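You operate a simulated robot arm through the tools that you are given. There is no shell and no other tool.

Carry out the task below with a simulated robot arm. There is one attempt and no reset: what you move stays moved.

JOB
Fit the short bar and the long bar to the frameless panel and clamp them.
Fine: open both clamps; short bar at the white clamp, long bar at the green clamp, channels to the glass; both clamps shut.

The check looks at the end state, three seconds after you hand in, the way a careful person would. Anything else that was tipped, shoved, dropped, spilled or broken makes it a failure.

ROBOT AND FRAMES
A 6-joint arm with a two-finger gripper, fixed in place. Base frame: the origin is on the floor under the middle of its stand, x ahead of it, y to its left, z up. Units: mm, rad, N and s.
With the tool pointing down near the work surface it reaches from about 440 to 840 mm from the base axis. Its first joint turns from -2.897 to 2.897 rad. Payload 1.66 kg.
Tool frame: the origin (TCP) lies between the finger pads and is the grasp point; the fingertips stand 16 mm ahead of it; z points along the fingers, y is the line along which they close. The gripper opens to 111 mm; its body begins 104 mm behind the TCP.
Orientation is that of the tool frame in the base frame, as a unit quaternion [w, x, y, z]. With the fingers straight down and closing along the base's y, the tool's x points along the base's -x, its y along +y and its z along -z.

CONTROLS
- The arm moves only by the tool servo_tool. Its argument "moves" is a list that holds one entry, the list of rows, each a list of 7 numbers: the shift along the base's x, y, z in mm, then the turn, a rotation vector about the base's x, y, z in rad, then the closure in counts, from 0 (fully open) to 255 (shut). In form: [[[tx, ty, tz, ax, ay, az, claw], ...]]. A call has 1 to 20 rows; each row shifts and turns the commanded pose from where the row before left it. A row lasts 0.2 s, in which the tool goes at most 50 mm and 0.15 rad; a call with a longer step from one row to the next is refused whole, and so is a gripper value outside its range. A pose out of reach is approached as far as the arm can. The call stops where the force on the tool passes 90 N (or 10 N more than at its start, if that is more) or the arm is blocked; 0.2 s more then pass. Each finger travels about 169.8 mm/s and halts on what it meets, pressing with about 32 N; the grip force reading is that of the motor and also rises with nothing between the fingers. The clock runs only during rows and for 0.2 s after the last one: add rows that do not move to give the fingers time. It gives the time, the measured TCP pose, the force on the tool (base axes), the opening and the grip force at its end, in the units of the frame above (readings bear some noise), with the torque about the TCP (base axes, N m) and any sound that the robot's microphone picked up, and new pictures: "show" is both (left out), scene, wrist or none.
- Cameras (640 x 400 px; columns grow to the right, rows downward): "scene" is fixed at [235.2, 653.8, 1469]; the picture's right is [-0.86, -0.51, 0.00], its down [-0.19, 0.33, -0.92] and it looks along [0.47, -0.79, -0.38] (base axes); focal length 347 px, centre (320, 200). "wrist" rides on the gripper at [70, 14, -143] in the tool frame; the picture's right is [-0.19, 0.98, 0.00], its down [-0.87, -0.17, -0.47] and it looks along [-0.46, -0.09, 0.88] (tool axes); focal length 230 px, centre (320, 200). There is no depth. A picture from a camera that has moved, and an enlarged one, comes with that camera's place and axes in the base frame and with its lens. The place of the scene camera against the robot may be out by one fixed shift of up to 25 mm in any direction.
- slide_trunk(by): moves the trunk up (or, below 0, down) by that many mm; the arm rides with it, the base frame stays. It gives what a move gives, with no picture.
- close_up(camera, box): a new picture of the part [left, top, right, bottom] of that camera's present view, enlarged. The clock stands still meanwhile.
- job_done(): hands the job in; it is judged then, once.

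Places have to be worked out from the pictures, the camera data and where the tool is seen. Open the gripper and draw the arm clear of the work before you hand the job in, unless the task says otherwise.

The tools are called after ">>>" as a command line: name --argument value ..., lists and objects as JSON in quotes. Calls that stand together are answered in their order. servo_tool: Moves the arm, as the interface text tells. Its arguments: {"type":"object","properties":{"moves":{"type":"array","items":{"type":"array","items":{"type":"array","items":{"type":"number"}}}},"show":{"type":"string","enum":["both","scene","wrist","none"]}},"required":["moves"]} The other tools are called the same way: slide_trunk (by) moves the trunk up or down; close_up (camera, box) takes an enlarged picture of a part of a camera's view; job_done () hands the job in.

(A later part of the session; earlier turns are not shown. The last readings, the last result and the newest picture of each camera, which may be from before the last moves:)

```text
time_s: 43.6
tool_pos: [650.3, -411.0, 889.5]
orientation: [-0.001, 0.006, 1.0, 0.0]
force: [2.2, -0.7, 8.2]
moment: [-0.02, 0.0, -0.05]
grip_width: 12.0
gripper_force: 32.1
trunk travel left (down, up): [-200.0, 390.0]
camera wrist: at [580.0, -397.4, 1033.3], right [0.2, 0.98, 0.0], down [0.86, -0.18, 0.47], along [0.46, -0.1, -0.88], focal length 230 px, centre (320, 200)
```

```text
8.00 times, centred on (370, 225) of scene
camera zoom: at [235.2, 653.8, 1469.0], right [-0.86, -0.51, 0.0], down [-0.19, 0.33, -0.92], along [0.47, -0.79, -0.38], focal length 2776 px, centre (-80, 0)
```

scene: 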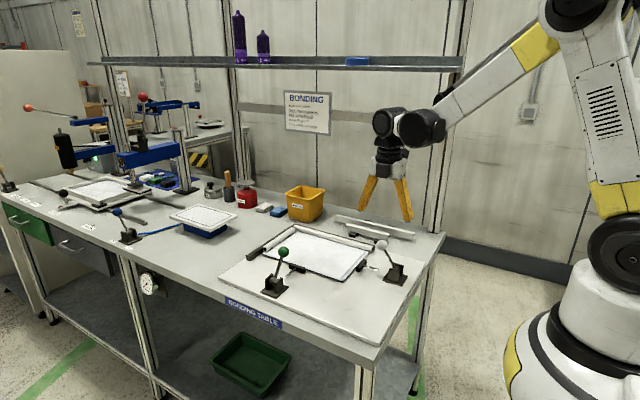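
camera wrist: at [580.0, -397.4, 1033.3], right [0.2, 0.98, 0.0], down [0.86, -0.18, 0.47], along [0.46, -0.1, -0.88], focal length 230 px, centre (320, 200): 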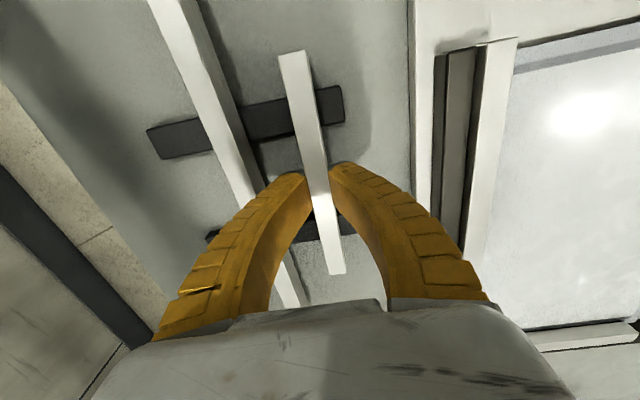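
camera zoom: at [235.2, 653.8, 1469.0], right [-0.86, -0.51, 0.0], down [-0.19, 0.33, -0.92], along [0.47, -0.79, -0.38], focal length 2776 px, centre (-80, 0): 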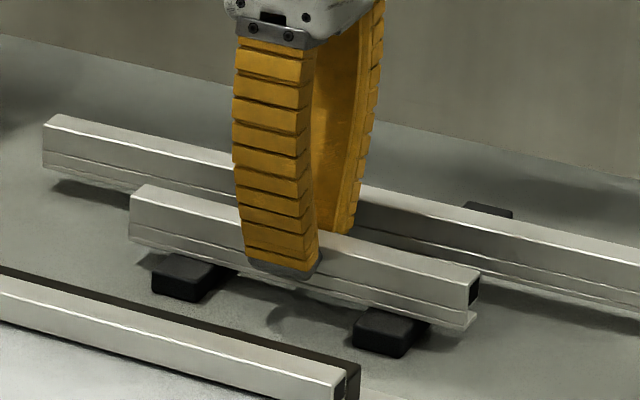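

Grip force is 32 N and the bar sits squarely between the fingers. I lift a little first to check that it stays level.

>>> servo_tool --moves '[[[0, 0, 3, 0, 0, 0, 245], [0, 0, 5, 0, 0, 0, 245], [0, 0, 8, 0, 0, 0, 245], [0, 0, 10, 0, 0, 0, 245], [0, 0, 0, 0, 0, 0, 245]]]' --show "wrist"

>>> close_up --camera "scene" --box '[320, 195, 416, 255]'

>>> close_up --camera "wrist" --box '[240, 40, 400, 290]'

```text
time_s: 44.8
tool_pos: [648.9, -412.7, 916.7]
orientation: [-0.001, 0.007, 1.0, -0.001]
force: [0.5, -0.4, -0.9]
moment: [-0.01, 0.0, -0.03]
grip_width: 8.8
gripper_force: 32.1
trunk travel left (down, up): [-200.0, 390.0]
camera wrist: at [579.6, -397.1, 1060.2], right [0.2, 0.98, 0.0], down [0.86, -0.18, 0.47], along [0.46, -0.1, -0.88], focal length 230 px, centre (320, 200)
```

wrist: 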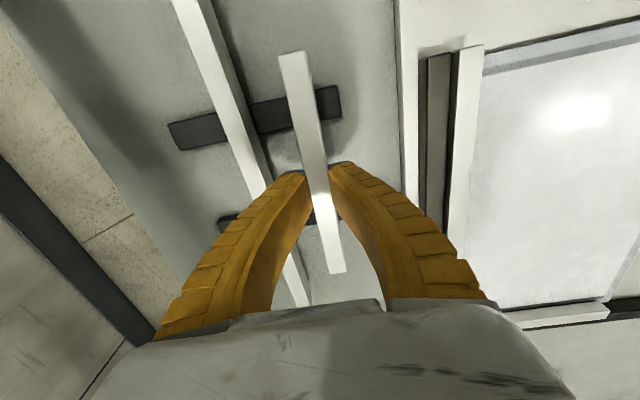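

```text
6.67 times, centred on (368, 225) of scene
camera zoom: at [235.2, 653.8, 1469.0], right [-0.86, -0.51, 0.0], down [-0.19, 0.33, -0.92], along [0.47, -0.79, -0.38], focal length 2313 px, centre (0, 33)
```

zoom: 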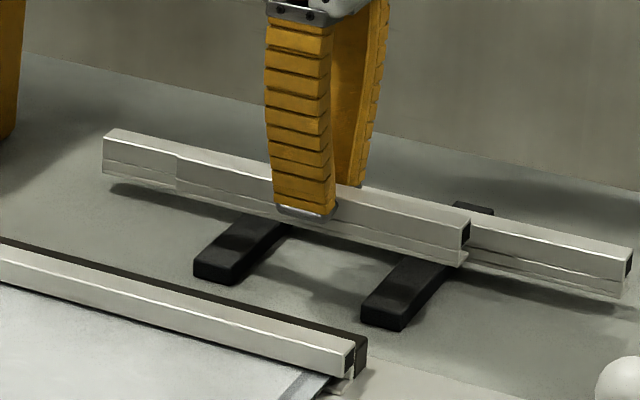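

```text
1.60 times, centred on (320, 165) of wrist
camera zoom: at [579.6, -397.1, 1060.2], right [0.2, 0.98, 0.0], down [0.86, -0.18, 0.47], along [0.46, -0.1, -0.88], focal length 368 px, centre (320, 256)
```

zoom: 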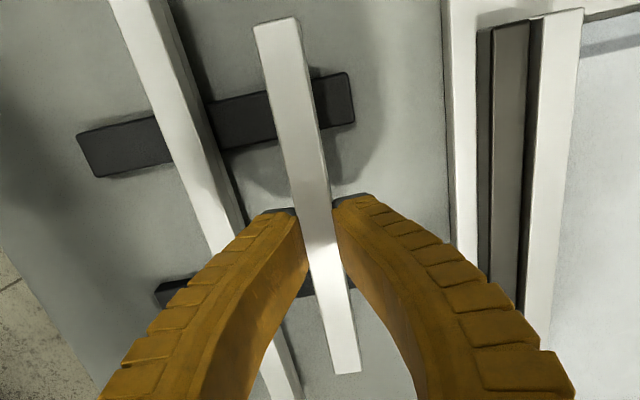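

The bar came up level and without slipping. I raise it well clear, turn it +90° and carry it over the board next to the white-clamp edge, offset +y so the finger stays clear of the pad.

>>> servo_tool --moves '[[[0, 0, 28, 0, 0, 0, 245], [0, 0, 28, 0, 0, 0, 245], [0, 0, 27, 0, 0, 0.05, 245], [-7, 21, 0, 0, 0, 0.14, 245], [-7, 23, 0, 0, 0, 0.14, 245], [-7, 23, 0, 0, 0, 0.14, 245], [-7, 23, 0, 0, 0, 0.14, 245], [-7, 23, 0, 0, 0, 0.14, 245], [-7, 23, 0, 0, 0, 0.14, 245], [-7, 23, 0, 0, 0, 0.14, 245], [-7, 23, 0, 0, 0, 0.14, 245], [-7, 24, 0, 0, 0, 0.14, 245], [-7, 25, 0, 0, 0, 0.14, 245], [-7, 25, 0, 0, 0, 0.1338, 245], [0, 0, 0, 0, 0, 0, 245], [0, 0, 0, 0, 0, 0, 245]]]' --show "both"

```text
time_s: 48.2
tool_pos: [574.4, -155.5, 999.1]
orientation: [-0.001, -0.707, 0.707, 0.001]
force: [-0.2, -0.9, -1.0]
moment: [-0.01, 0.02, 0.02]
grip_width: 8.8
gripper_force: 31.7
trunk travel left (down, up): [-200.0, 390.0]
camera wrist: at [560.3, -225.5, 1142.4], right [-0.98, 0.19, 0.0], down [0.17, 0.87, 0.47], along [0.09, 0.46, -0.88], focal length 230 px, centre (320, 200)
```

scene: 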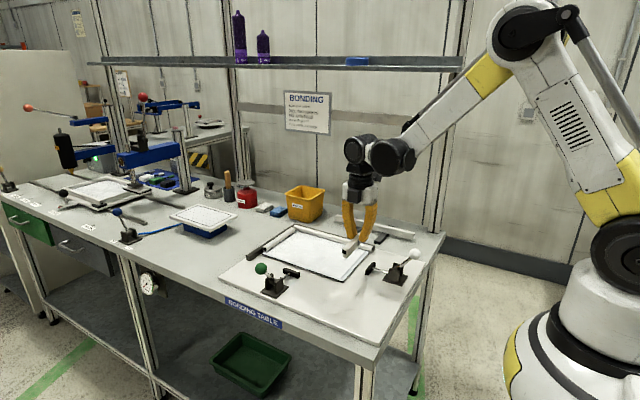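
wrist: 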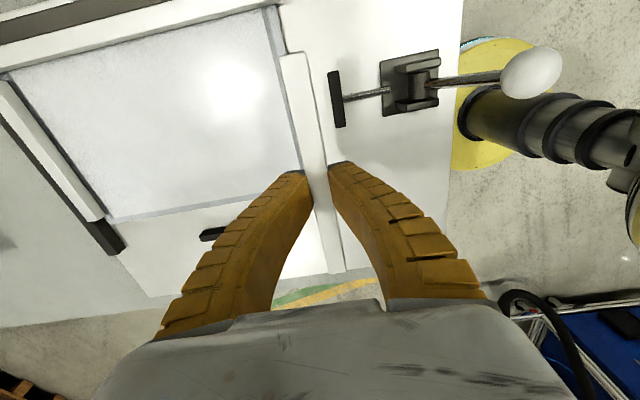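

The bar is now parallel to the white-clamp edge with its channel towards the glass. I zoom in to check the bar's tilt and its place relative to the glass edge and the fitted long bar.

>>> close_up --camera "wrist" --box '[256, 0, 352, 60]'

>>> close_up --camera "wrist" --box '[264, 60, 360, 120]'

>>> close_up --camera "wrist" --box '[270, 170, 398, 290]'

>>> close_up --camera "scene" --box '[310, 200, 406, 260]'

```text
6.67 times, centred on (304, 30) of wrist
camera zoom: at [560.3, -225.5, 1142.4], right [-0.98, 0.19, 0.0], down [0.17, 0.87, 0.47], along [0.09, 0.46, -0.88], focal length 1534 px, centre (427, 1333)
```

zoom: 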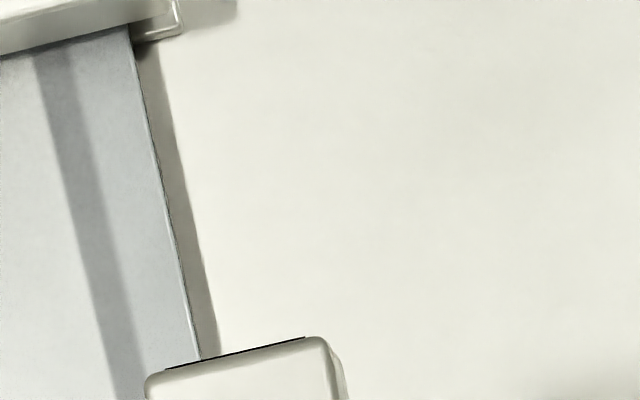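

```text
6.67 times, centred on (312, 90) of wrist
camera zoom: at [560.3, -225.5, 1142.4], right [-0.98, 0.19, 0.0], down [0.17, 0.87, 0.47], along [0.09, 0.46, -0.88], focal length 1534 px, centre (373, 933)
```

zoom: 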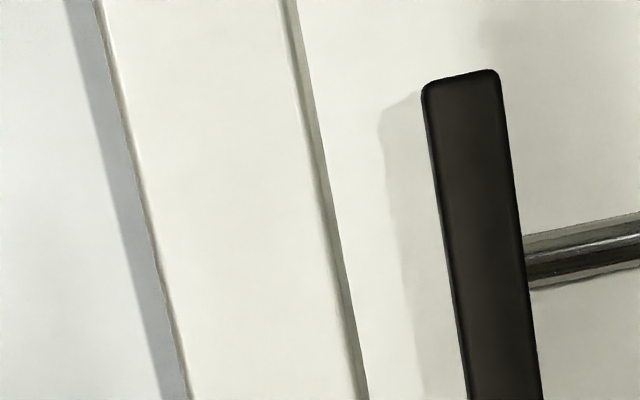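

```text
3.33 times, centred on (334, 230) of wrist
camera zoom: at [560.3, -225.5, 1142.4], right [-0.98, 0.19, 0.0], down [0.17, 0.87, 0.47], along [0.09, 0.46, -0.88], focal length 767 px, centre (273, 100)
```

zoom: 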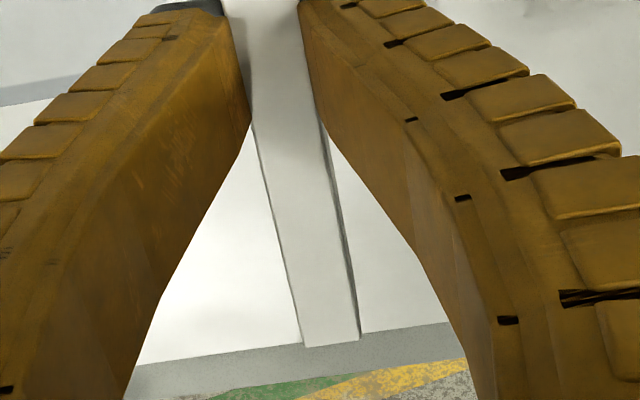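

```text
6.67 times, centred on (358, 230) of scene
camera zoom: at [235.2, 653.8, 1469.0], right [-0.86, -0.51, 0.0], down [-0.19, 0.33, -0.92], along [0.47, -0.79, -0.38], focal length 2313 px, centre (67, 0)
```

zoom: 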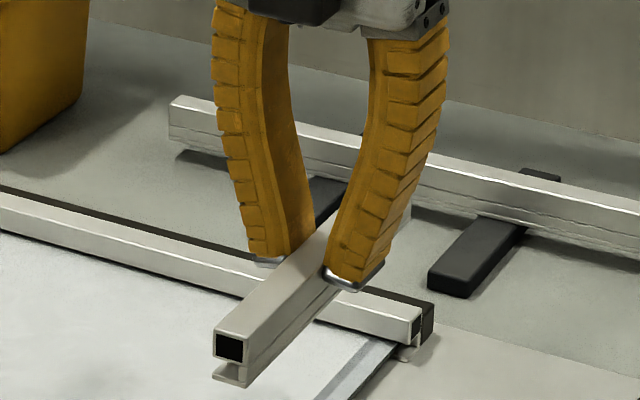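

The near end matches a level bar, but the far end may sit a few millimetres low. I zoom in tighter on both ends to measure pitch and roll.

>>> close_up --camera "wrist" --box '[276, 48, 324, 78]'

>>> close_up --camera "wrist" --box '[314, 252, 362, 282]'

>>> close_up --camera "scene" --box '[334, 240, 366, 260]'

```text
13.33 times, centred on (300, 63) of wrist
camera zoom: at [560.3, -225.5, 1142.4], right [-0.98, 0.19, 0.0], down [0.17, 0.87, 0.47], along [0.09, 0.46, -0.88], focal length 3068 px, centre (587, 2027)
```

zoom: 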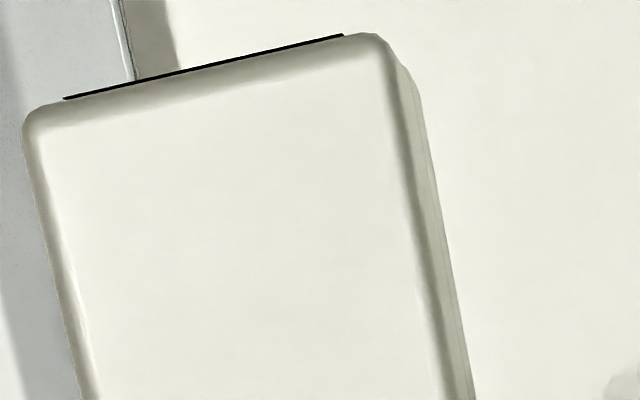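

```text
13.33 times, centred on (338, 267) of wrist
camera zoom: at [560.3, -225.5, 1142.4], right [-0.98, 0.19, 0.0], down [0.17, 0.87, 0.47], along [0.09, 0.46, -0.88], focal length 3068 px, centre (80, -693)
```

zoom: 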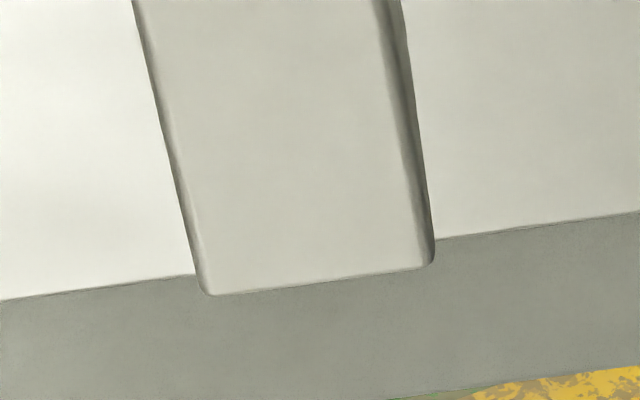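

```text
16.00 times, centred on (350, 250) of scene
camera zoom: at [235.2, 653.8, 1469.0], right [-0.86, -0.51, 0.0], down [-0.19, 0.33, -0.92], along [0.47, -0.79, -0.38], focal length 5552 px, centre (-160, -600)
```

zoom: 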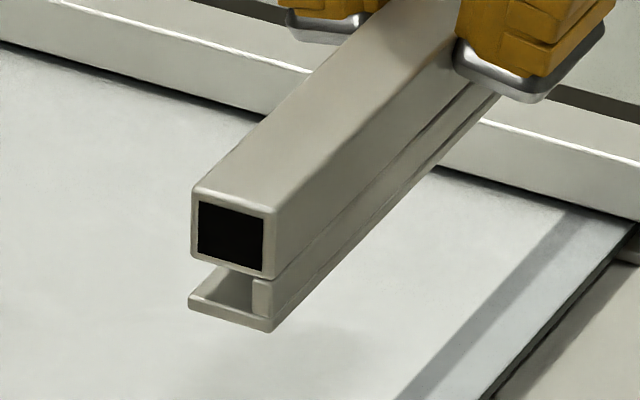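

The profile is clear in this view, and the gap in the channel is clearly taller than the glass is thick. I zoom hard on the ends of the fitted bars to see where the glass sits inside a seated channel.

>>> close_up --camera "scene" --box '[260, 246, 272, 254]'

>>> close_up --camera "scene" --box '[366, 246, 378, 254]'

>>> close_up --camera "wrist" --box '[258, 0, 290, 20]'

```text
16.00 times, centred on (266, 250) of scene
camera zoom: at [235.2, 653.8, 1469.0], right [-0.86, -0.51, 0.0], down [-0.19, 0.33, -0.92], along [0.47, -0.79, -0.38], focal length 5552 px, centre (1184, -600)
```

zoom: 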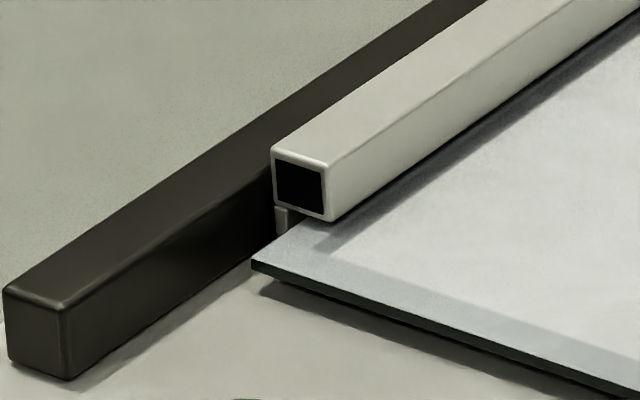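

```text
16.00 times, centred on (372, 250) of scene
camera zoom: at [235.2, 653.8, 1469.0], right [-0.86, -0.51, 0.0], down [-0.19, 0.33, -0.92], along [0.47, -0.79, -0.38], focal length 5552 px, centre (-512, -600)
```

zoom: 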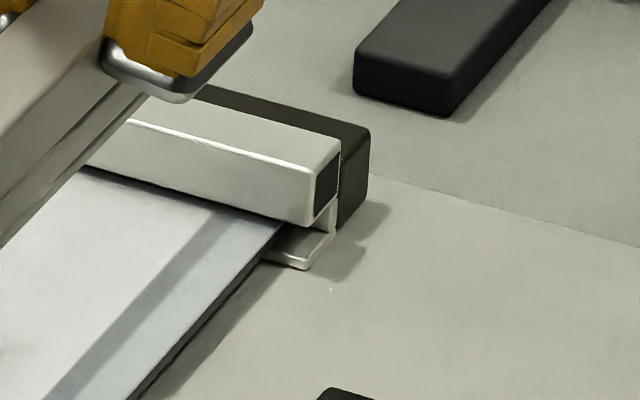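

```text
16.00 times, centred on (274, 10) of wrist
camera zoom: at [560.3, -225.5, 1142.4], right [-0.98, 0.19, 0.0], down [0.17, 0.87, 0.47], along [0.09, 0.46, -0.88], focal length 3681 px, centre (1056, 3240)
```

zoom: 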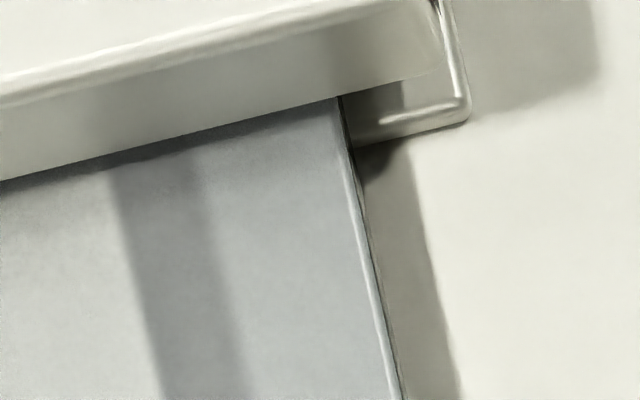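

The glass sits mid-gap in the fitted channels, so seated bars rest on the board with roughly 1.5 mm of play above and below, and the held bar is level to about 1 mm. The glass edge is at x≈590, so I lower the bar just outside it, shifted to y≈-145 to keep the outer finger away from the pad, and stop about 7 mm high.

>>> servo_tool --moves '[[[3.2, 5.5, -10, 0, 0, 0, 245], [3.2, 5.5, -20, 0, 0, 0, 245], [0, 0, -30, 0, 0, 0, 245], [0, 0, -25, 0, 0, 0, 245], [0, 0, -17, 0, 0, 0, 245], [0, 0, 0, 0, 0, 0, 245], [0, 0, 0, 0, 0, 0, 245]]]' --show "wrist"

>>> close_up --camera "wrist" --box '[250, 0, 370, 75]'

>>> close_up --camera "scene" --box '[310, 235, 390, 285]'

>>> close_up --camera "wrist" --box '[270, 170, 398, 290]'

```text
time_s: 49.8
tool_pos: [581.8, -145.8, 895.6]
orientation: [0.0, 0.707, -0.707, 0.0]
force: [0.8, 0.2, -1.2]
moment: [0.01, 0.04, 0.0]
grip_width: 8.7
gripper_force: 31.4
trunk travel left (down, up): [-200.0, 390.0]
camera wrist: at [567.5, -214.9, 1038.5], right [-0.98, 0.19, 0.0], down [0.17, 0.87, 0.47], along [0.09, 0.46, -0.88], focal length 230 px, centre (320, 200)
```

wrist: 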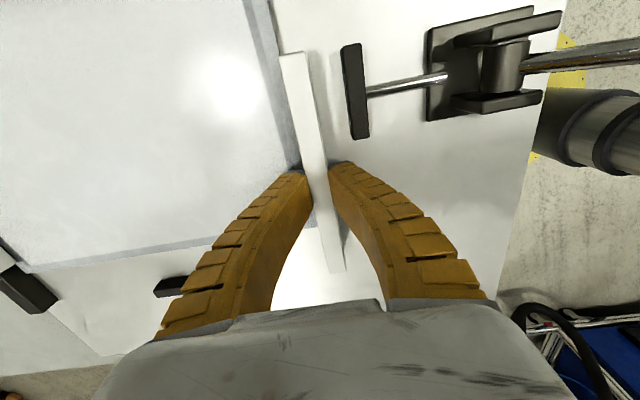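

```text
5.33 times, centred on (310, 38) of wrist
camera zoom: at [567.5, -214.9, 1038.5], right [-0.98, 0.19, 0.0], down [0.17, 0.87, 0.47], along [0.09, 0.46, -0.88], focal length 1227 px, centre (373, 1067)
```

zoom: 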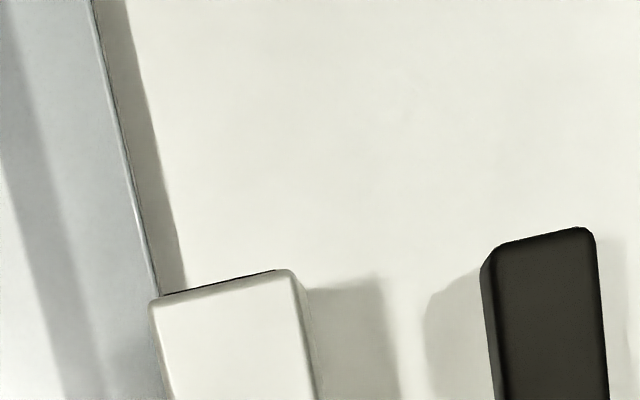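

```text
8.00 times, centred on (350, 260) of scene
camera zoom: at [235.2, 653.8, 1469.0], right [-0.86, -0.51, 0.0], down [-0.19, 0.33, -0.92], along [0.47, -0.79, -0.38], focal length 2776 px, centre (80, -280)
```

zoom: 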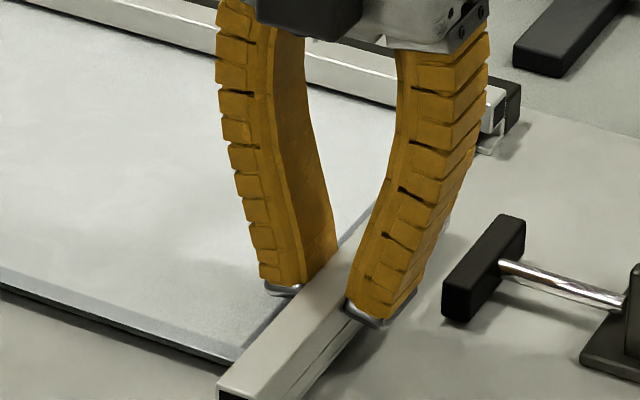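

```text
3.33 times, centred on (334, 230) of wrist
camera zoom: at [567.5, -214.9, 1038.5], right [-0.98, 0.19, 0.0], down [0.17, 0.87, 0.47], along [0.09, 0.46, -0.88], focal length 767 px, centre (273, 100)
```

zoom: 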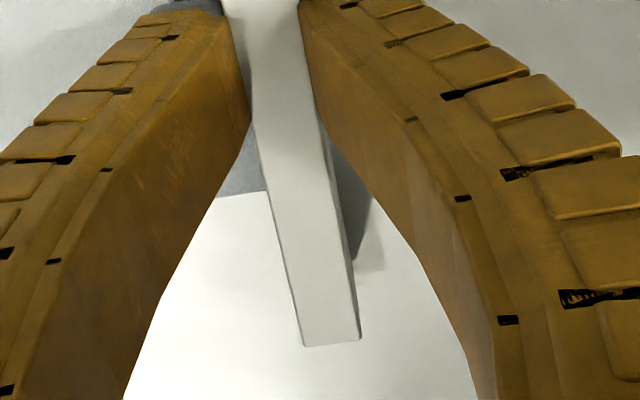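

The bar is just outside the glass with about 1.5 mm to spare. I move 0.8 mm further out and lower gently, checking for contact with the board.

>>> servo_tool --moves '[[[-0.8, 0, 0, 0, 0, 0, 245], [0, 0, -1.5, 0, 0, 0, 245], [0, 0, -1.5, 0, 0, 0, 245], [0, 0, 0, 0, 0, 0, 245], [0, 0, 0, 0, 0, 0, 245]]]' --show "none"

>>> close_up --camera "wrist" --box '[250, 0, 370, 75]'

>>> close_up --camera "scene" --box '[320, 262, 352, 282]'

```text
time_s: 51.0
tool_pos: [578.9, -145.6, 894.3]
orientation: [0.0, 0.707, -0.707, 0.0]
force: [-0.2, 0.5, -1.4]
moment: [-0.01, 0.03, 0.02]
grip_width: 8.7
gripper_force: 31.9
trunk travel left (down, up): [-200.0, 390.0]
```

```text
5.33 times, centred on (310, 38) of wrist
camera zoom: at [565.7, -215.0, 1036.8], right [-0.98, 0.19, 0.0], down [0.17, 0.87, 0.47], along [0.09, 0.46, -0.88], focal length 1227 px, centre (373, 1067)
```

zoom: 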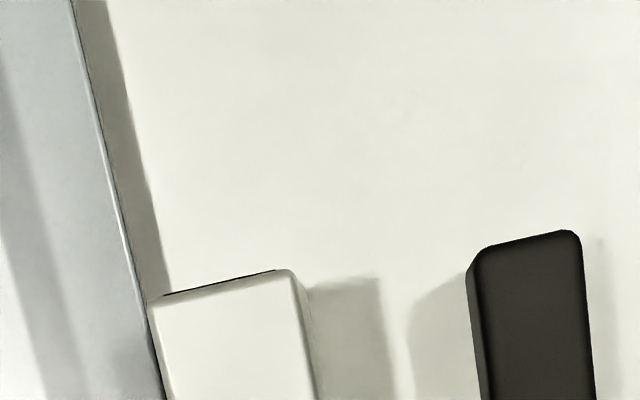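

```text
16.00 times, centred on (336, 272) of scene
camera zoom: at [235.2, 653.8, 1469.0], right [-0.86, -0.51, 0.0], down [-0.19, 0.33, -0.92], along [0.47, -0.79, -0.38], focal length 5552 px, centre (64, -952)
```

zoom: 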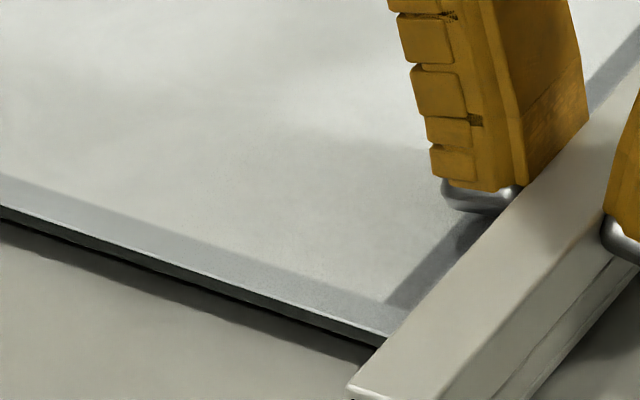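

No contact yet; the camera is at z 1036.8 and the seat should be near 1033.7. I keep lowering in small steps.

>>> servo_tool --moves '[[[0, 0, -1.5, 0, 0, 0, 245], [0, 0, -1.2, 0, 0, 0, 245], [0, 0, 0, 0, 0, 0, 245], [0, 0, 0, 0, 0, 0, 245]]]' --show "none"

>>> close_up --camera "wrist" --box '[250, 0, 370, 75]'

>>> close_up --camera "scene" --box '[310, 268, 350, 293]'

```text
time_s: 52.0
tool_pos: [577.8, -145.7, 891.0]
orientation: [0.0, 0.707, -0.707, 0.0]
force: [0.0, -0.5, 1.3]
moment: [0.06, -0.02, -0.02]
grip_width: 9.6
gripper_force: 32.2
trunk travel left (down, up): [-200.0, 390.0]
```

```text
5.33 times, centred on (310, 38) of wrist
camera zoom: at [564.7, -215.2, 1034.4], right [-0.98, 0.19, 0.0], down [0.17, 0.87, 0.47], along [0.09, 0.46, -0.88], focal length 1227 px, centre (373, 1067)
```

zoom: 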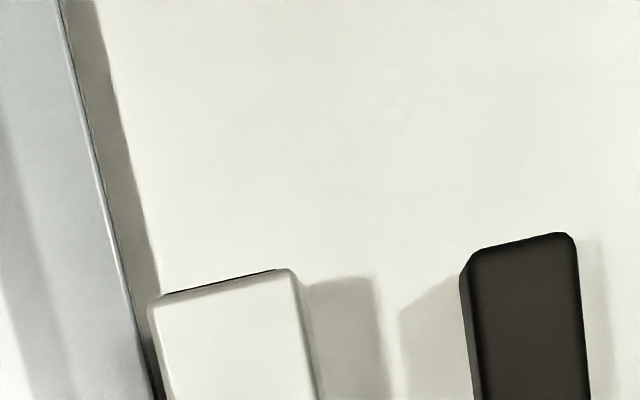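

```text
16.00 times, centred on (330, 280) of scene
camera zoom: at [235.2, 653.8, 1469.0], right [-0.86, -0.51, 0.0], down [-0.19, 0.33, -0.92], along [0.47, -0.79, -0.38], focal length 5552 px, centre (160, -1088)
```

zoom: 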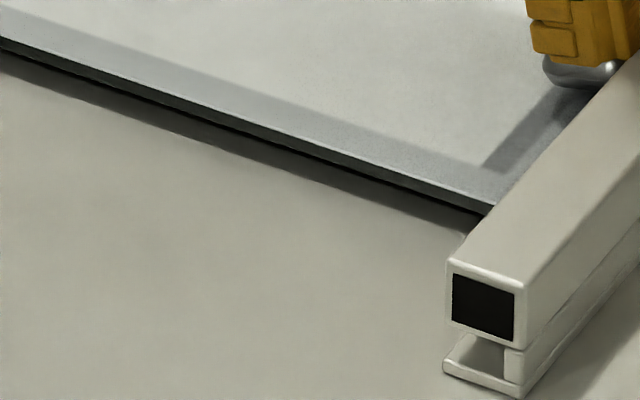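

Slight contact is starting (force z up by 2.7 N, camera z 1034.4). I press 0.9 mm more so the bar lies flat on the board.

>>> servo_tool --moves '[[[0, 0, -0.9, 0, 0, 0, 245], [0, 0, 0, 0, 0, 0, 245], [0, 0, 0, 0, 0, 0, 245]]]' --show "none"

>>> close_up --camera "wrist" --box '[250, 0, 370, 75]'

>>> close_up --camera "scene" --box '[310, 268, 350, 293]'

```text
time_s: 52.8
tool_pos: [578.8, -146.1, 892.0]
orientation: [0.0, 0.707, -0.707, 0.0]
force: [0.5, 0.6, 4.0]
moment: [0.08, 0.01, -0.01]
grip_width: 9.8
gripper_force: 31.8
trunk travel left (down, up): [-200.0, 390.0]
```

```text
5.33 times, centred on (310, 38) of wrist
camera zoom: at [564.5, -215.6, 1034.3], right [-0.98, 0.19, 0.0], down [0.17, 0.87, 0.47], along [0.09, 0.46, -0.88], focal length 1227 px, centre (373, 1067)
```

zoom: 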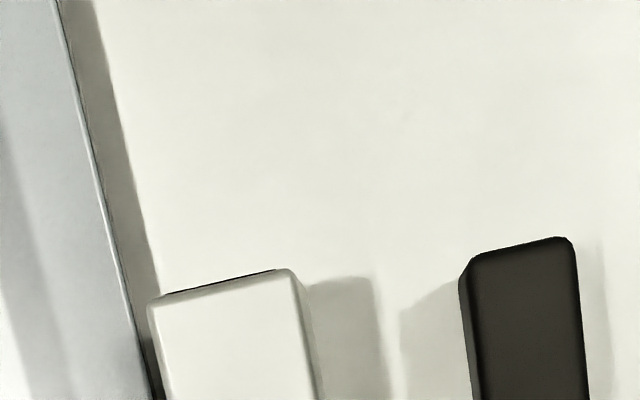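

```text
16.00 times, centred on (330, 280) of scene
camera zoom: at [235.2, 653.8, 1469.0], right [-0.86, -0.51, 0.0], down [-0.19, 0.33, -0.92], along [0.47, -0.79, -0.38], focal length 5552 px, centre (160, -1088)
```

zoom: 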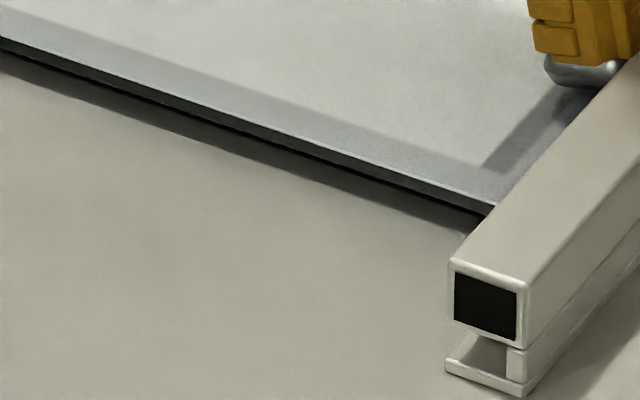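

The bar now rests on the board (camera z stopped at 1034.3 with 4 N and little moment). I slide it towards the glass in small steps and watch for any jam force.

>>> servo_tool --moves '[[[1.5, 0, 0, 0, 0, 0, 245], [1.5, 0, 0, 0, 0, 0, 245], [1.5, 0, 0, 0, 0, 0, 245], [1.5, 0, 0, 0, 0, 0, 245], [0, 0, 0, 0, 0, 0, 245], [0, 0, 0, 0, 0, 0, 245]]]' --show "none"

>>> close_up --camera "wrist" --box '[250, 0, 370, 75]'

>>> close_up --camera "scene" --box '[310, 268, 350, 293]'

```text
time_s: 54.2
tool_pos: [586.2, -145.3, 891.1]
orientation: [0.0, -0.707, 0.707, 0.0]
force: [-1.4, -0.3, 2.6]
moment: [-0.04, 0.04, -0.01]
grip_width: 10.3
gripper_force: 31.9
trunk travel left (down, up): [-200.0, 390.0]
```

```text
5.33 times, centred on (310, 38) of wrist
camera zoom: at [571.2, -215.5, 1034.2], right [-0.98, 0.19, 0.0], down [0.17, 0.87, 0.47], along [0.09, 0.46, -0.88], focal length 1227 px, centre (373, 1067)
```

zoom: 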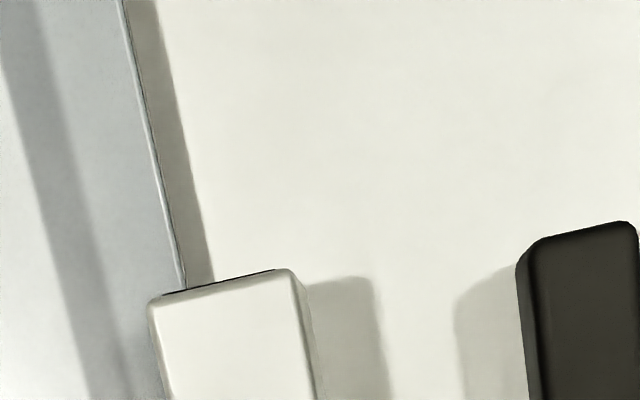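

```text
16.00 times, centred on (330, 280) of scene
camera zoom: at [235.2, 653.8, 1469.0], right [-0.86, -0.51, 0.0], down [-0.19, 0.33, -0.92], along [0.47, -0.79, -0.38], focal length 5552 px, centre (160, -1088)
```

zoom: 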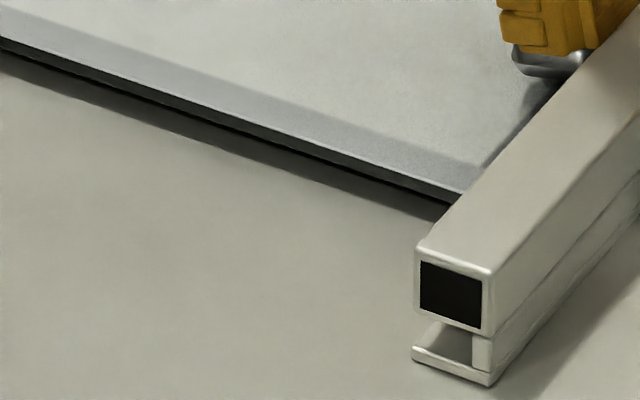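

No jam force; the tube already overlaps the glass by about 2 mm and the glass edge has not moved. I continue to the seat depth, about 581 for the outer face.

>>> servo_tool --moves '[[[1.5, 0, 0, 0, 0, 0, 245], [1.5, 0, 0, 0, 0, 0, 245], [1.3, 0, 0, 0, 0, 0, 245], [0, 0, 0, 0, 0, 0, 245], [0, 0, 0, 0, 0, 0, 245]]]' --show "none"

>>> close_up --camera "wrist" --box '[250, 0, 370, 75]'

>>> close_up --camera "scene" --box '[310, 260, 358, 290]'

```text
time_s: 55.4
tool_pos: [590.1, -146.2, 890.6]
orientation: [0.0, 0.707, -0.707, 0.0]
force: [0.4, 0.7, 3.4]
moment: [0.04, -0.02, 0.02]
grip_width: 9.9
gripper_force: 32.0
trunk travel left (down, up): [-200.0, 390.0]
```

```text
5.33 times, centred on (310, 38) of wrist
camera zoom: at [575.0, -215.4, 1034.3], right [-0.98, 0.19, 0.0], down [0.17, 0.87, 0.47], along [0.09, 0.46, -0.88], focal length 1227 px, centre (373, 1067)
```

zoom: 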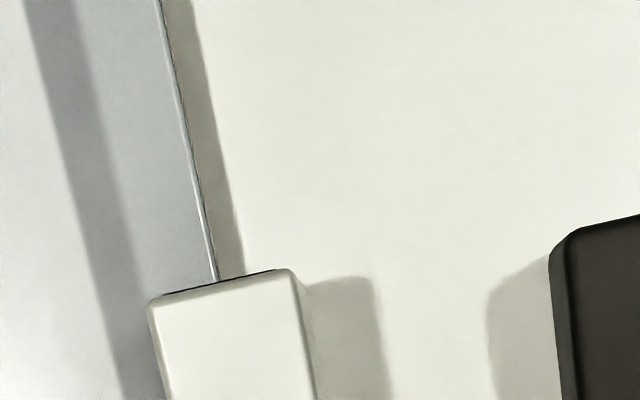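

```text
13.33 times, centred on (334, 275) of scene
camera zoom: at [235.2, 653.8, 1469.0], right [-0.86, -0.51, 0.0], down [-0.19, 0.33, -0.92], along [0.47, -0.79, -0.38], focal length 4627 px, centre (133, -800)
```

zoom: 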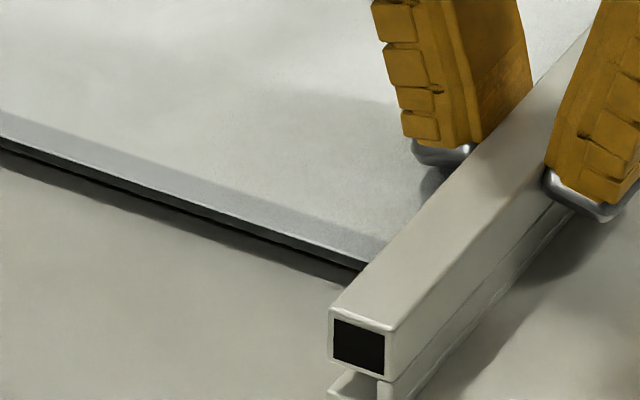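

Overlap is now about 6 mm with no resistance. I slide the bar along the edge by -54 mm to centre it at y≈-200.

>>> servo_tool --moves '[[[0, -6, 0, 0, 0, 0, 245], [0, -6, 0, 0, 0, 0, 245], [0, -6, 0, 0, 0, 0, 245], [0, -6, 0, 0, 0, 0, 245], [0, -6, 0, 0, 0, 0, 245], [0, -6, 0, 0, 0, 0, 245], [0, -6, 0, 0, 0, 0, 245], [0, -6, 0, 0, 0, 0, 245], [0, -4, 0, 0, 0, 0, 245], [0, 0, 0, 0, 0, 0, 245], [0, 0, 0, 0, 0, 0, 245]]]' --show "wrist"

>>> close_up --camera "wrist" --box '[250, 0, 370, 75]'

>>> close_up --camera "scene" --box '[320, 230, 400, 280]'

```text
time_s: 57.8
tool_pos: [588.7, -197.2, 889.5]
orientation: [-0.001, 0.707, -0.707, 0.0]
force: [1.4, 2.4, 6.3]
moment: [0.13, 0.0, -0.02]
grip_width: 11.4
gripper_force: 32.2
trunk travel left (down, up): [-200.0, 390.0]
camera wrist: at [575.2, -266.8, 1033.4], right [-0.98, 0.19, 0.0], down [0.17, 0.87, 0.47], along [0.09, 0.46, -0.88], focal length 230 px, centre (320, 200)
```

wrist: 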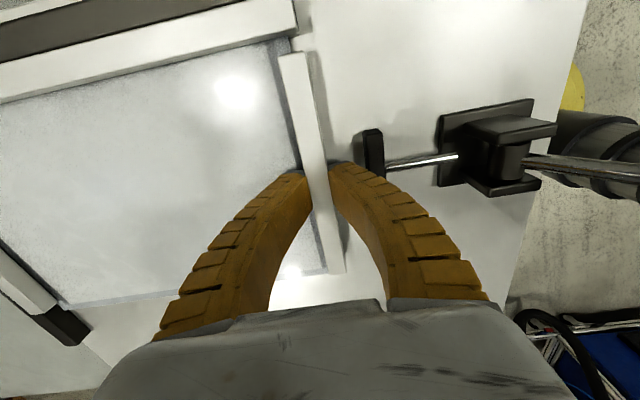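

```text
5.33 times, centred on (310, 38) of wrist
camera zoom: at [575.2, -266.8, 1033.4], right [-0.98, 0.19, 0.0], down [0.17, 0.87, 0.47], along [0.09, 0.46, -0.88], focal length 1227 px, centre (373, 1067)
```

zoom: 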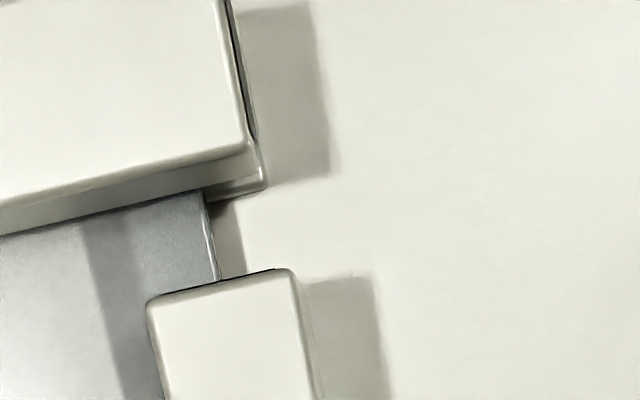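

```text
8.00 times, centred on (360, 255) of scene
camera zoom: at [235.2, 653.8, 1469.0], right [-0.86, -0.51, 0.0], down [-0.19, 0.33, -0.92], along [0.47, -0.79, -0.38], focal length 2776 px, centre (0, -240)
```

zoom: 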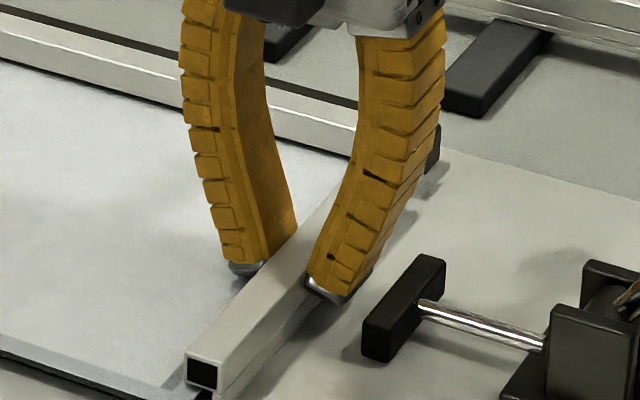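

The bar slid freely. It is about 2.7 mm short of the fitted short bar's position, so I finish the slide and relieve some of the downward press.

>>> servo_tool --moves '[[[0, -1.5, 0.3, 0, 0, 0, 245], [0, -1.5, 0.3, 0, 0, 0, 245], [0, 0, 0, 0, 0, 0, 245], [0, 0, 0, 0, 0, 0, 245]]]' --show "none"

>>> close_up --camera "wrist" --box '[250, 0, 370, 75]'

>>> close_up --camera "wrist" --box '[290, 220, 370, 290]'

>>> close_up --camera "scene" --box '[330, 262, 362, 282]'

```text
time_s: 58.8
tool_pos: [588.7, -200.1, 891.3]
orientation: [0.0, 0.707, -0.707, 0.0]
force: [0.1, 0.1, 3.6]
moment: [-0.03, 0.0, -0.01]
grip_width: 10.1
gripper_force: 32.2
trunk travel left (down, up): [-200.0, 390.0]
```

```text
5.33 times, centred on (310, 38) of wrist
camera zoom: at [574.7, -269.7, 1034.1], right [-0.98, 0.19, 0.0], down [0.17, 0.87, 0.47], along [0.09, 0.46, -0.88], focal length 1227 px, centre (373, 1067)
```

zoom: 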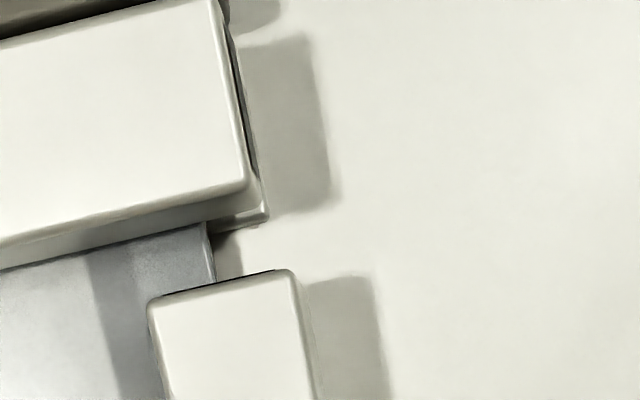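

```text
5.71 times, centred on (330, 255) of wrist
camera zoom: at [574.7, -269.7, 1034.1], right [-0.98, 0.19, 0.0], down [0.17, 0.87, 0.47], along [0.09, 0.46, -0.88], focal length 1315 px, centre (263, -114)
```

zoom: 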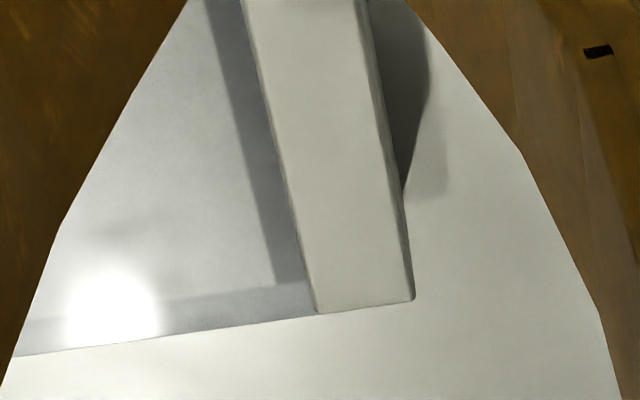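

```text
16.00 times, centred on (346, 272) of scene
camera zoom: at [235.2, 653.8, 1469.0], right [-0.86, -0.51, 0.0], down [-0.19, 0.33, -0.92], along [0.47, -0.79, -0.38], focal length 5552 px, centre (-96, -952)
```

zoom: 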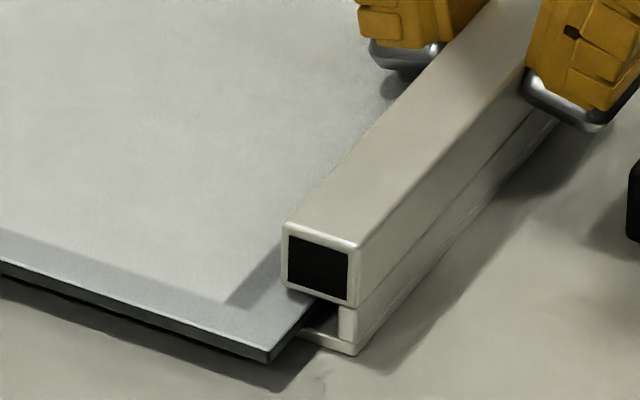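

The scene view shows the glass edge properly inside the channel, between tube and lip. I open the fingers just a little, because the pad is close behind the outer one, and lift straight up.

>>> servo_tool --moves '[[[0, 0, 0, 0, 0, 0, 230], [0, 0, 0, 0, 0, 0, 215], [0, 0, 0, 0, 0, 0, 200], [0, 0, 0, 0, 0, 0, 193], [0, 0, 0, 0, 0, 0, 193]]]' --show "wrist"

>>> close_up --camera "wrist" --box '[240, 40, 400, 290]'

>>> close_up --camera "scene" --box '[320, 235, 400, 285]'

```text
time_s: 60.0
tool_pos: [588.8, -199.9, 889.9]
orientation: [0.0, 0.708, -0.706, 0.001]
force: [0.6, 0.7, -0.4]
moment: [0.02, -0.02, -0.04]
grip_width: 29.9
gripper_force: 2.3
trunk travel left (down, up): [-200.0, 390.0]
camera wrist: at [575.0, -269.7, 1033.9], right [-0.98, 0.19, 0.0], down [0.17, 0.87, 0.47], along [0.09, 0.46, -0.88], focal length 230 px, centre (320, 200)
```

wrist: 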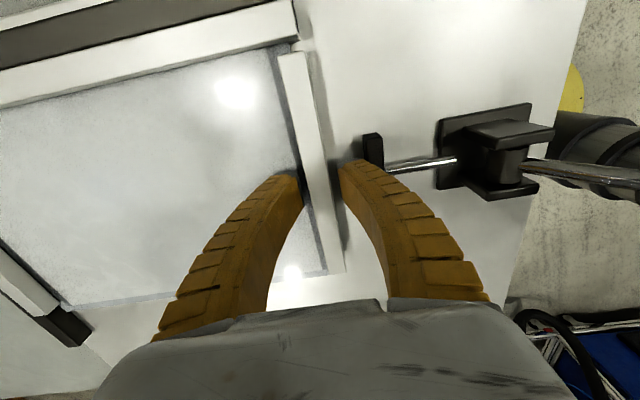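

```text
1.60 times, centred on (320, 165) of wrist
camera zoom: at [575.0, -269.7, 1033.9], right [-0.98, 0.19, 0.0], down [0.17, 0.87, 0.47], along [0.09, 0.46, -0.88], focal length 368 px, centre (320, 256)
```

zoom: 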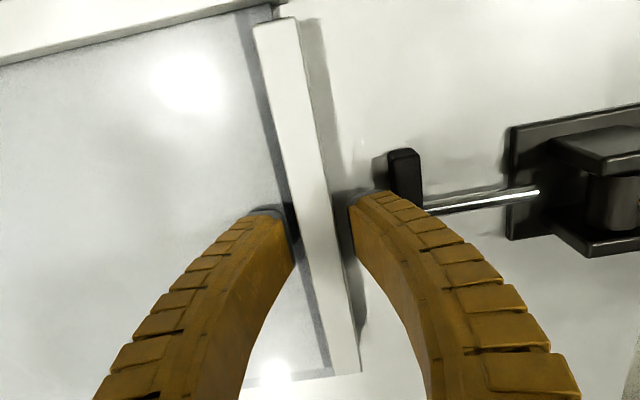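

```text
8.00 times, centred on (360, 260) of scene
camera zoom: at [235.2, 653.8, 1469.0], right [-0.86, -0.51, 0.0], down [-0.19, 0.33, -0.92], along [0.47, -0.79, -0.38], focal length 2776 px, centre (0, -280)
```

zoom: 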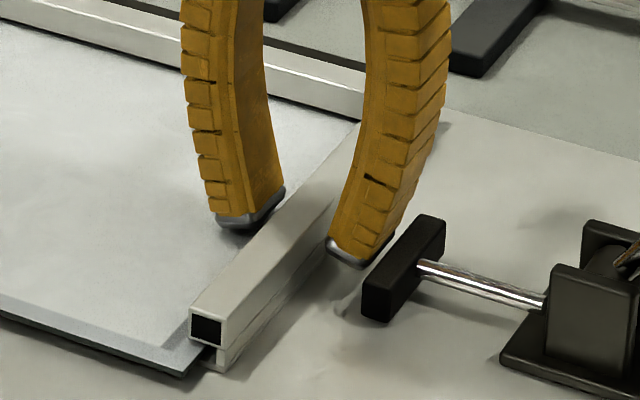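

Released, with the finger just clear of the pad. I lift straight up.

>>> servo_tool --moves '[[[0, 0, 6, 0, 0, 0, 193], [0, 0, 12, 0, 0, 0, 193], [0, 0, 30, 0, 0, 0, 193], [0, 0, 40, 0, 0, 0, 0], [0, 0, 20, 0, 0, 0, 0], [0, 0, 0, 0, 0, 0, 0]]]' --show "wrist"

>>> close_up --camera "scene" --box '[320, 235, 400, 285]'

>>> close_up --camera "wrist" --box '[230, 40, 390, 200]'

```text
time_s: 61.4
tool_pos: [590.0, -198.6, 999.0]
orientation: [0.0, 0.707, -0.707, 0.001]
force: [0.4, 0.1, 0.3]
moment: [0.0, 0.01, 0.01]
grip_width: 110.8
gripper_force: 0.0
trunk travel left (down, up): [-200.0, 390.0]
camera wrist: at [576.8, -269.4, 1142.2], right [-0.98, 0.19, 0.0], down [0.17, 0.87, 0.47], along [0.09, 0.46, -0.88], focal length 230 px, centre (320, 200)
```

wrist: 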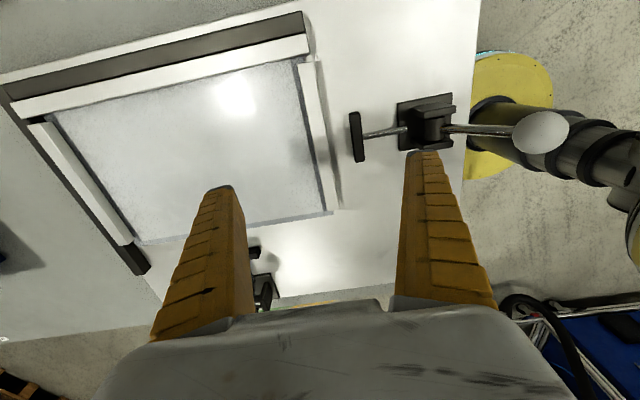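

```text
8.00 times, centred on (360, 260) of scene
camera zoom: at [235.2, 653.8, 1469.0], right [-0.86, -0.51, 0.0], down [-0.19, 0.33, -0.92], along [0.47, -0.79, -0.38], focal length 2776 px, centre (0, -280)
```

zoom: 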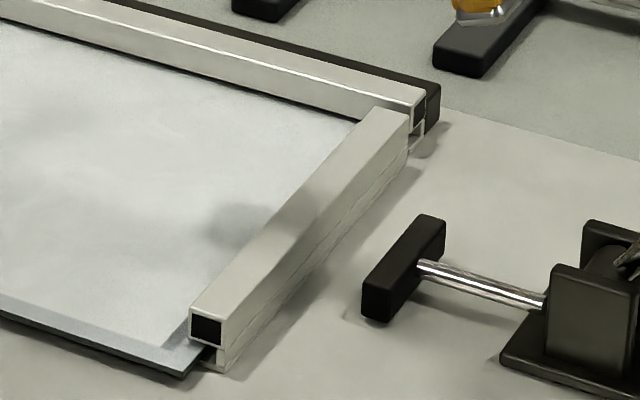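

```text
2.50 times, centred on (310, 120) of wrist
camera zoom: at [576.8, -269.4, 1142.2], right [-0.98, 0.19, 0.0], down [0.17, 0.87, 0.47], along [0.09, 0.46, -0.88], focal length 575 px, centre (345, 400)
```

zoom: 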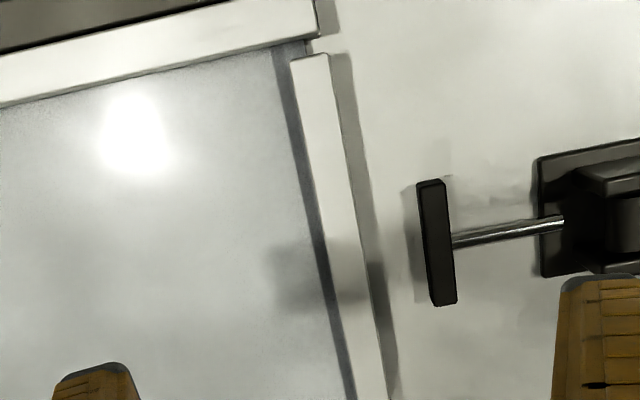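

The short bar sits seated at the white-clamp edge. While the tool still faces this way I'll shut the white clamp, so I go to the white ball at about (419, -199.5, 957).

>>> servo_tool --moves '[[[-20, 0, 20, 0, 0, 0, 0], [-43, 0, 0, 0, 0, 0, 0], [-43, 0, 0, 0, 0, 0, 0], [-40, 0, 0, 0, 0, 0, 0], [-25.5, -0.5, 0, 0, 0, 0, 0], [0, 0, 0, 0, 0, 0, 0], [0, 0, 0, 0, 0, 0, 0]]]' --show "wrist"

>>> close_up --camera "wrist" --box '[240, 80, 400, 240]'

```text
time_s: 63.0
tool_pos: [416.1, -202.8, 1021.4]
orientation: [-0.001, 0.707, -0.707, 0.001]
force: [0.0, 0.0, -1.4]
moment: [-0.01, 0.01, -0.02]
grip_width: 110.6
gripper_force: 0.0
trunk travel left (down, up): [-200.0, 390.0]
camera wrist: at [402.2, -271.4, 1164.1], right [-0.98, 0.19, 0.0], down [0.17, 0.87, 0.47], along [0.09, 0.46, -0.88], focal length 230 px, centre (320, 200)
```

wrist: 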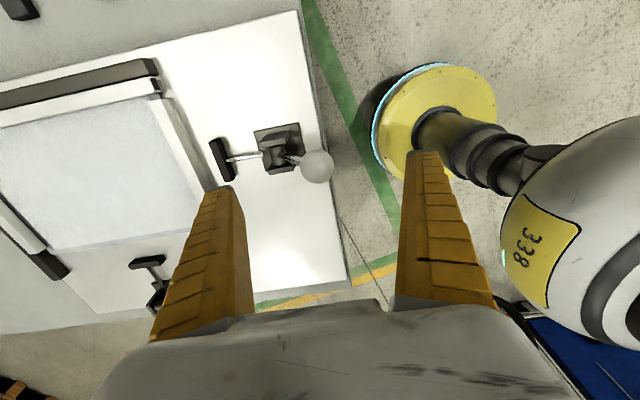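

```text
2.50 times, centred on (320, 160) of wrist
camera zoom: at [402.2, -271.4, 1164.1], right [-0.98, 0.19, 0.0], down [0.17, 0.87, 0.47], along [0.09, 0.46, -0.88], focal length 575 px, centre (320, 300)
```

zoom: 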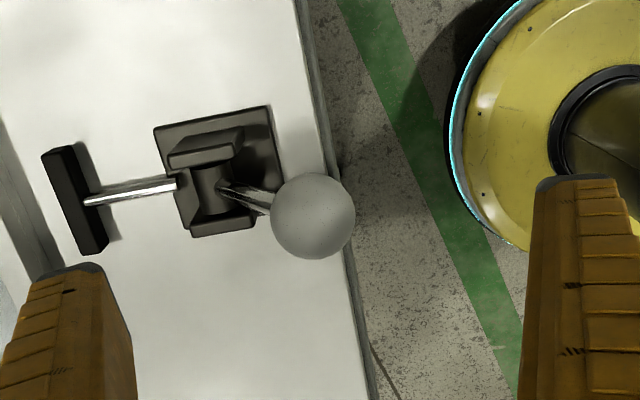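

Ball confirmed at (419, -199.5). I descend onto it and close along x.

>>> servo_tool --moves '[[[1.4, 1, -27, 0, 0, 0, 0], [1.4, 0.9, -27, 0, 0, 0, 0], [0, 0, 0, 0, 0, 0, 0], [0, 0, 0, 0, 0, 0, 160], [0, 0, 0, 0, 0, 0, 195], [0, 0, 0, 0, 0, 0, 195]]]' --show "wrist"

```text
time_s: 64.4
tool_pos: [420.3, -197.6, 963.3]
orientation: [0.0, -0.707, 0.707, 0.0]
force: [3.9, 0.8, -1.8]
moment: [-0.39, -0.04, 0.03]
grip_width: 27.5
gripper_force: 33.8
trunk travel left (down, up): [-200.0, 390.0]
camera wrist: at [405.3, -267.4, 1107.1], right [-0.98, 0.19, 0.0], down [0.17, 0.87, 0.47], along [0.09, 0.46, -0.88], focal length 230 px, centre (320, 200)
```

wrist: 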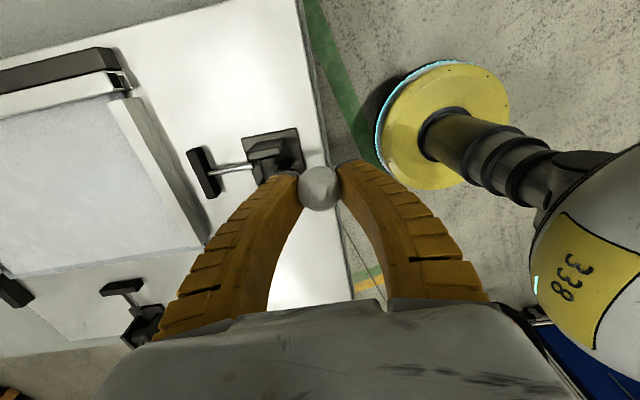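

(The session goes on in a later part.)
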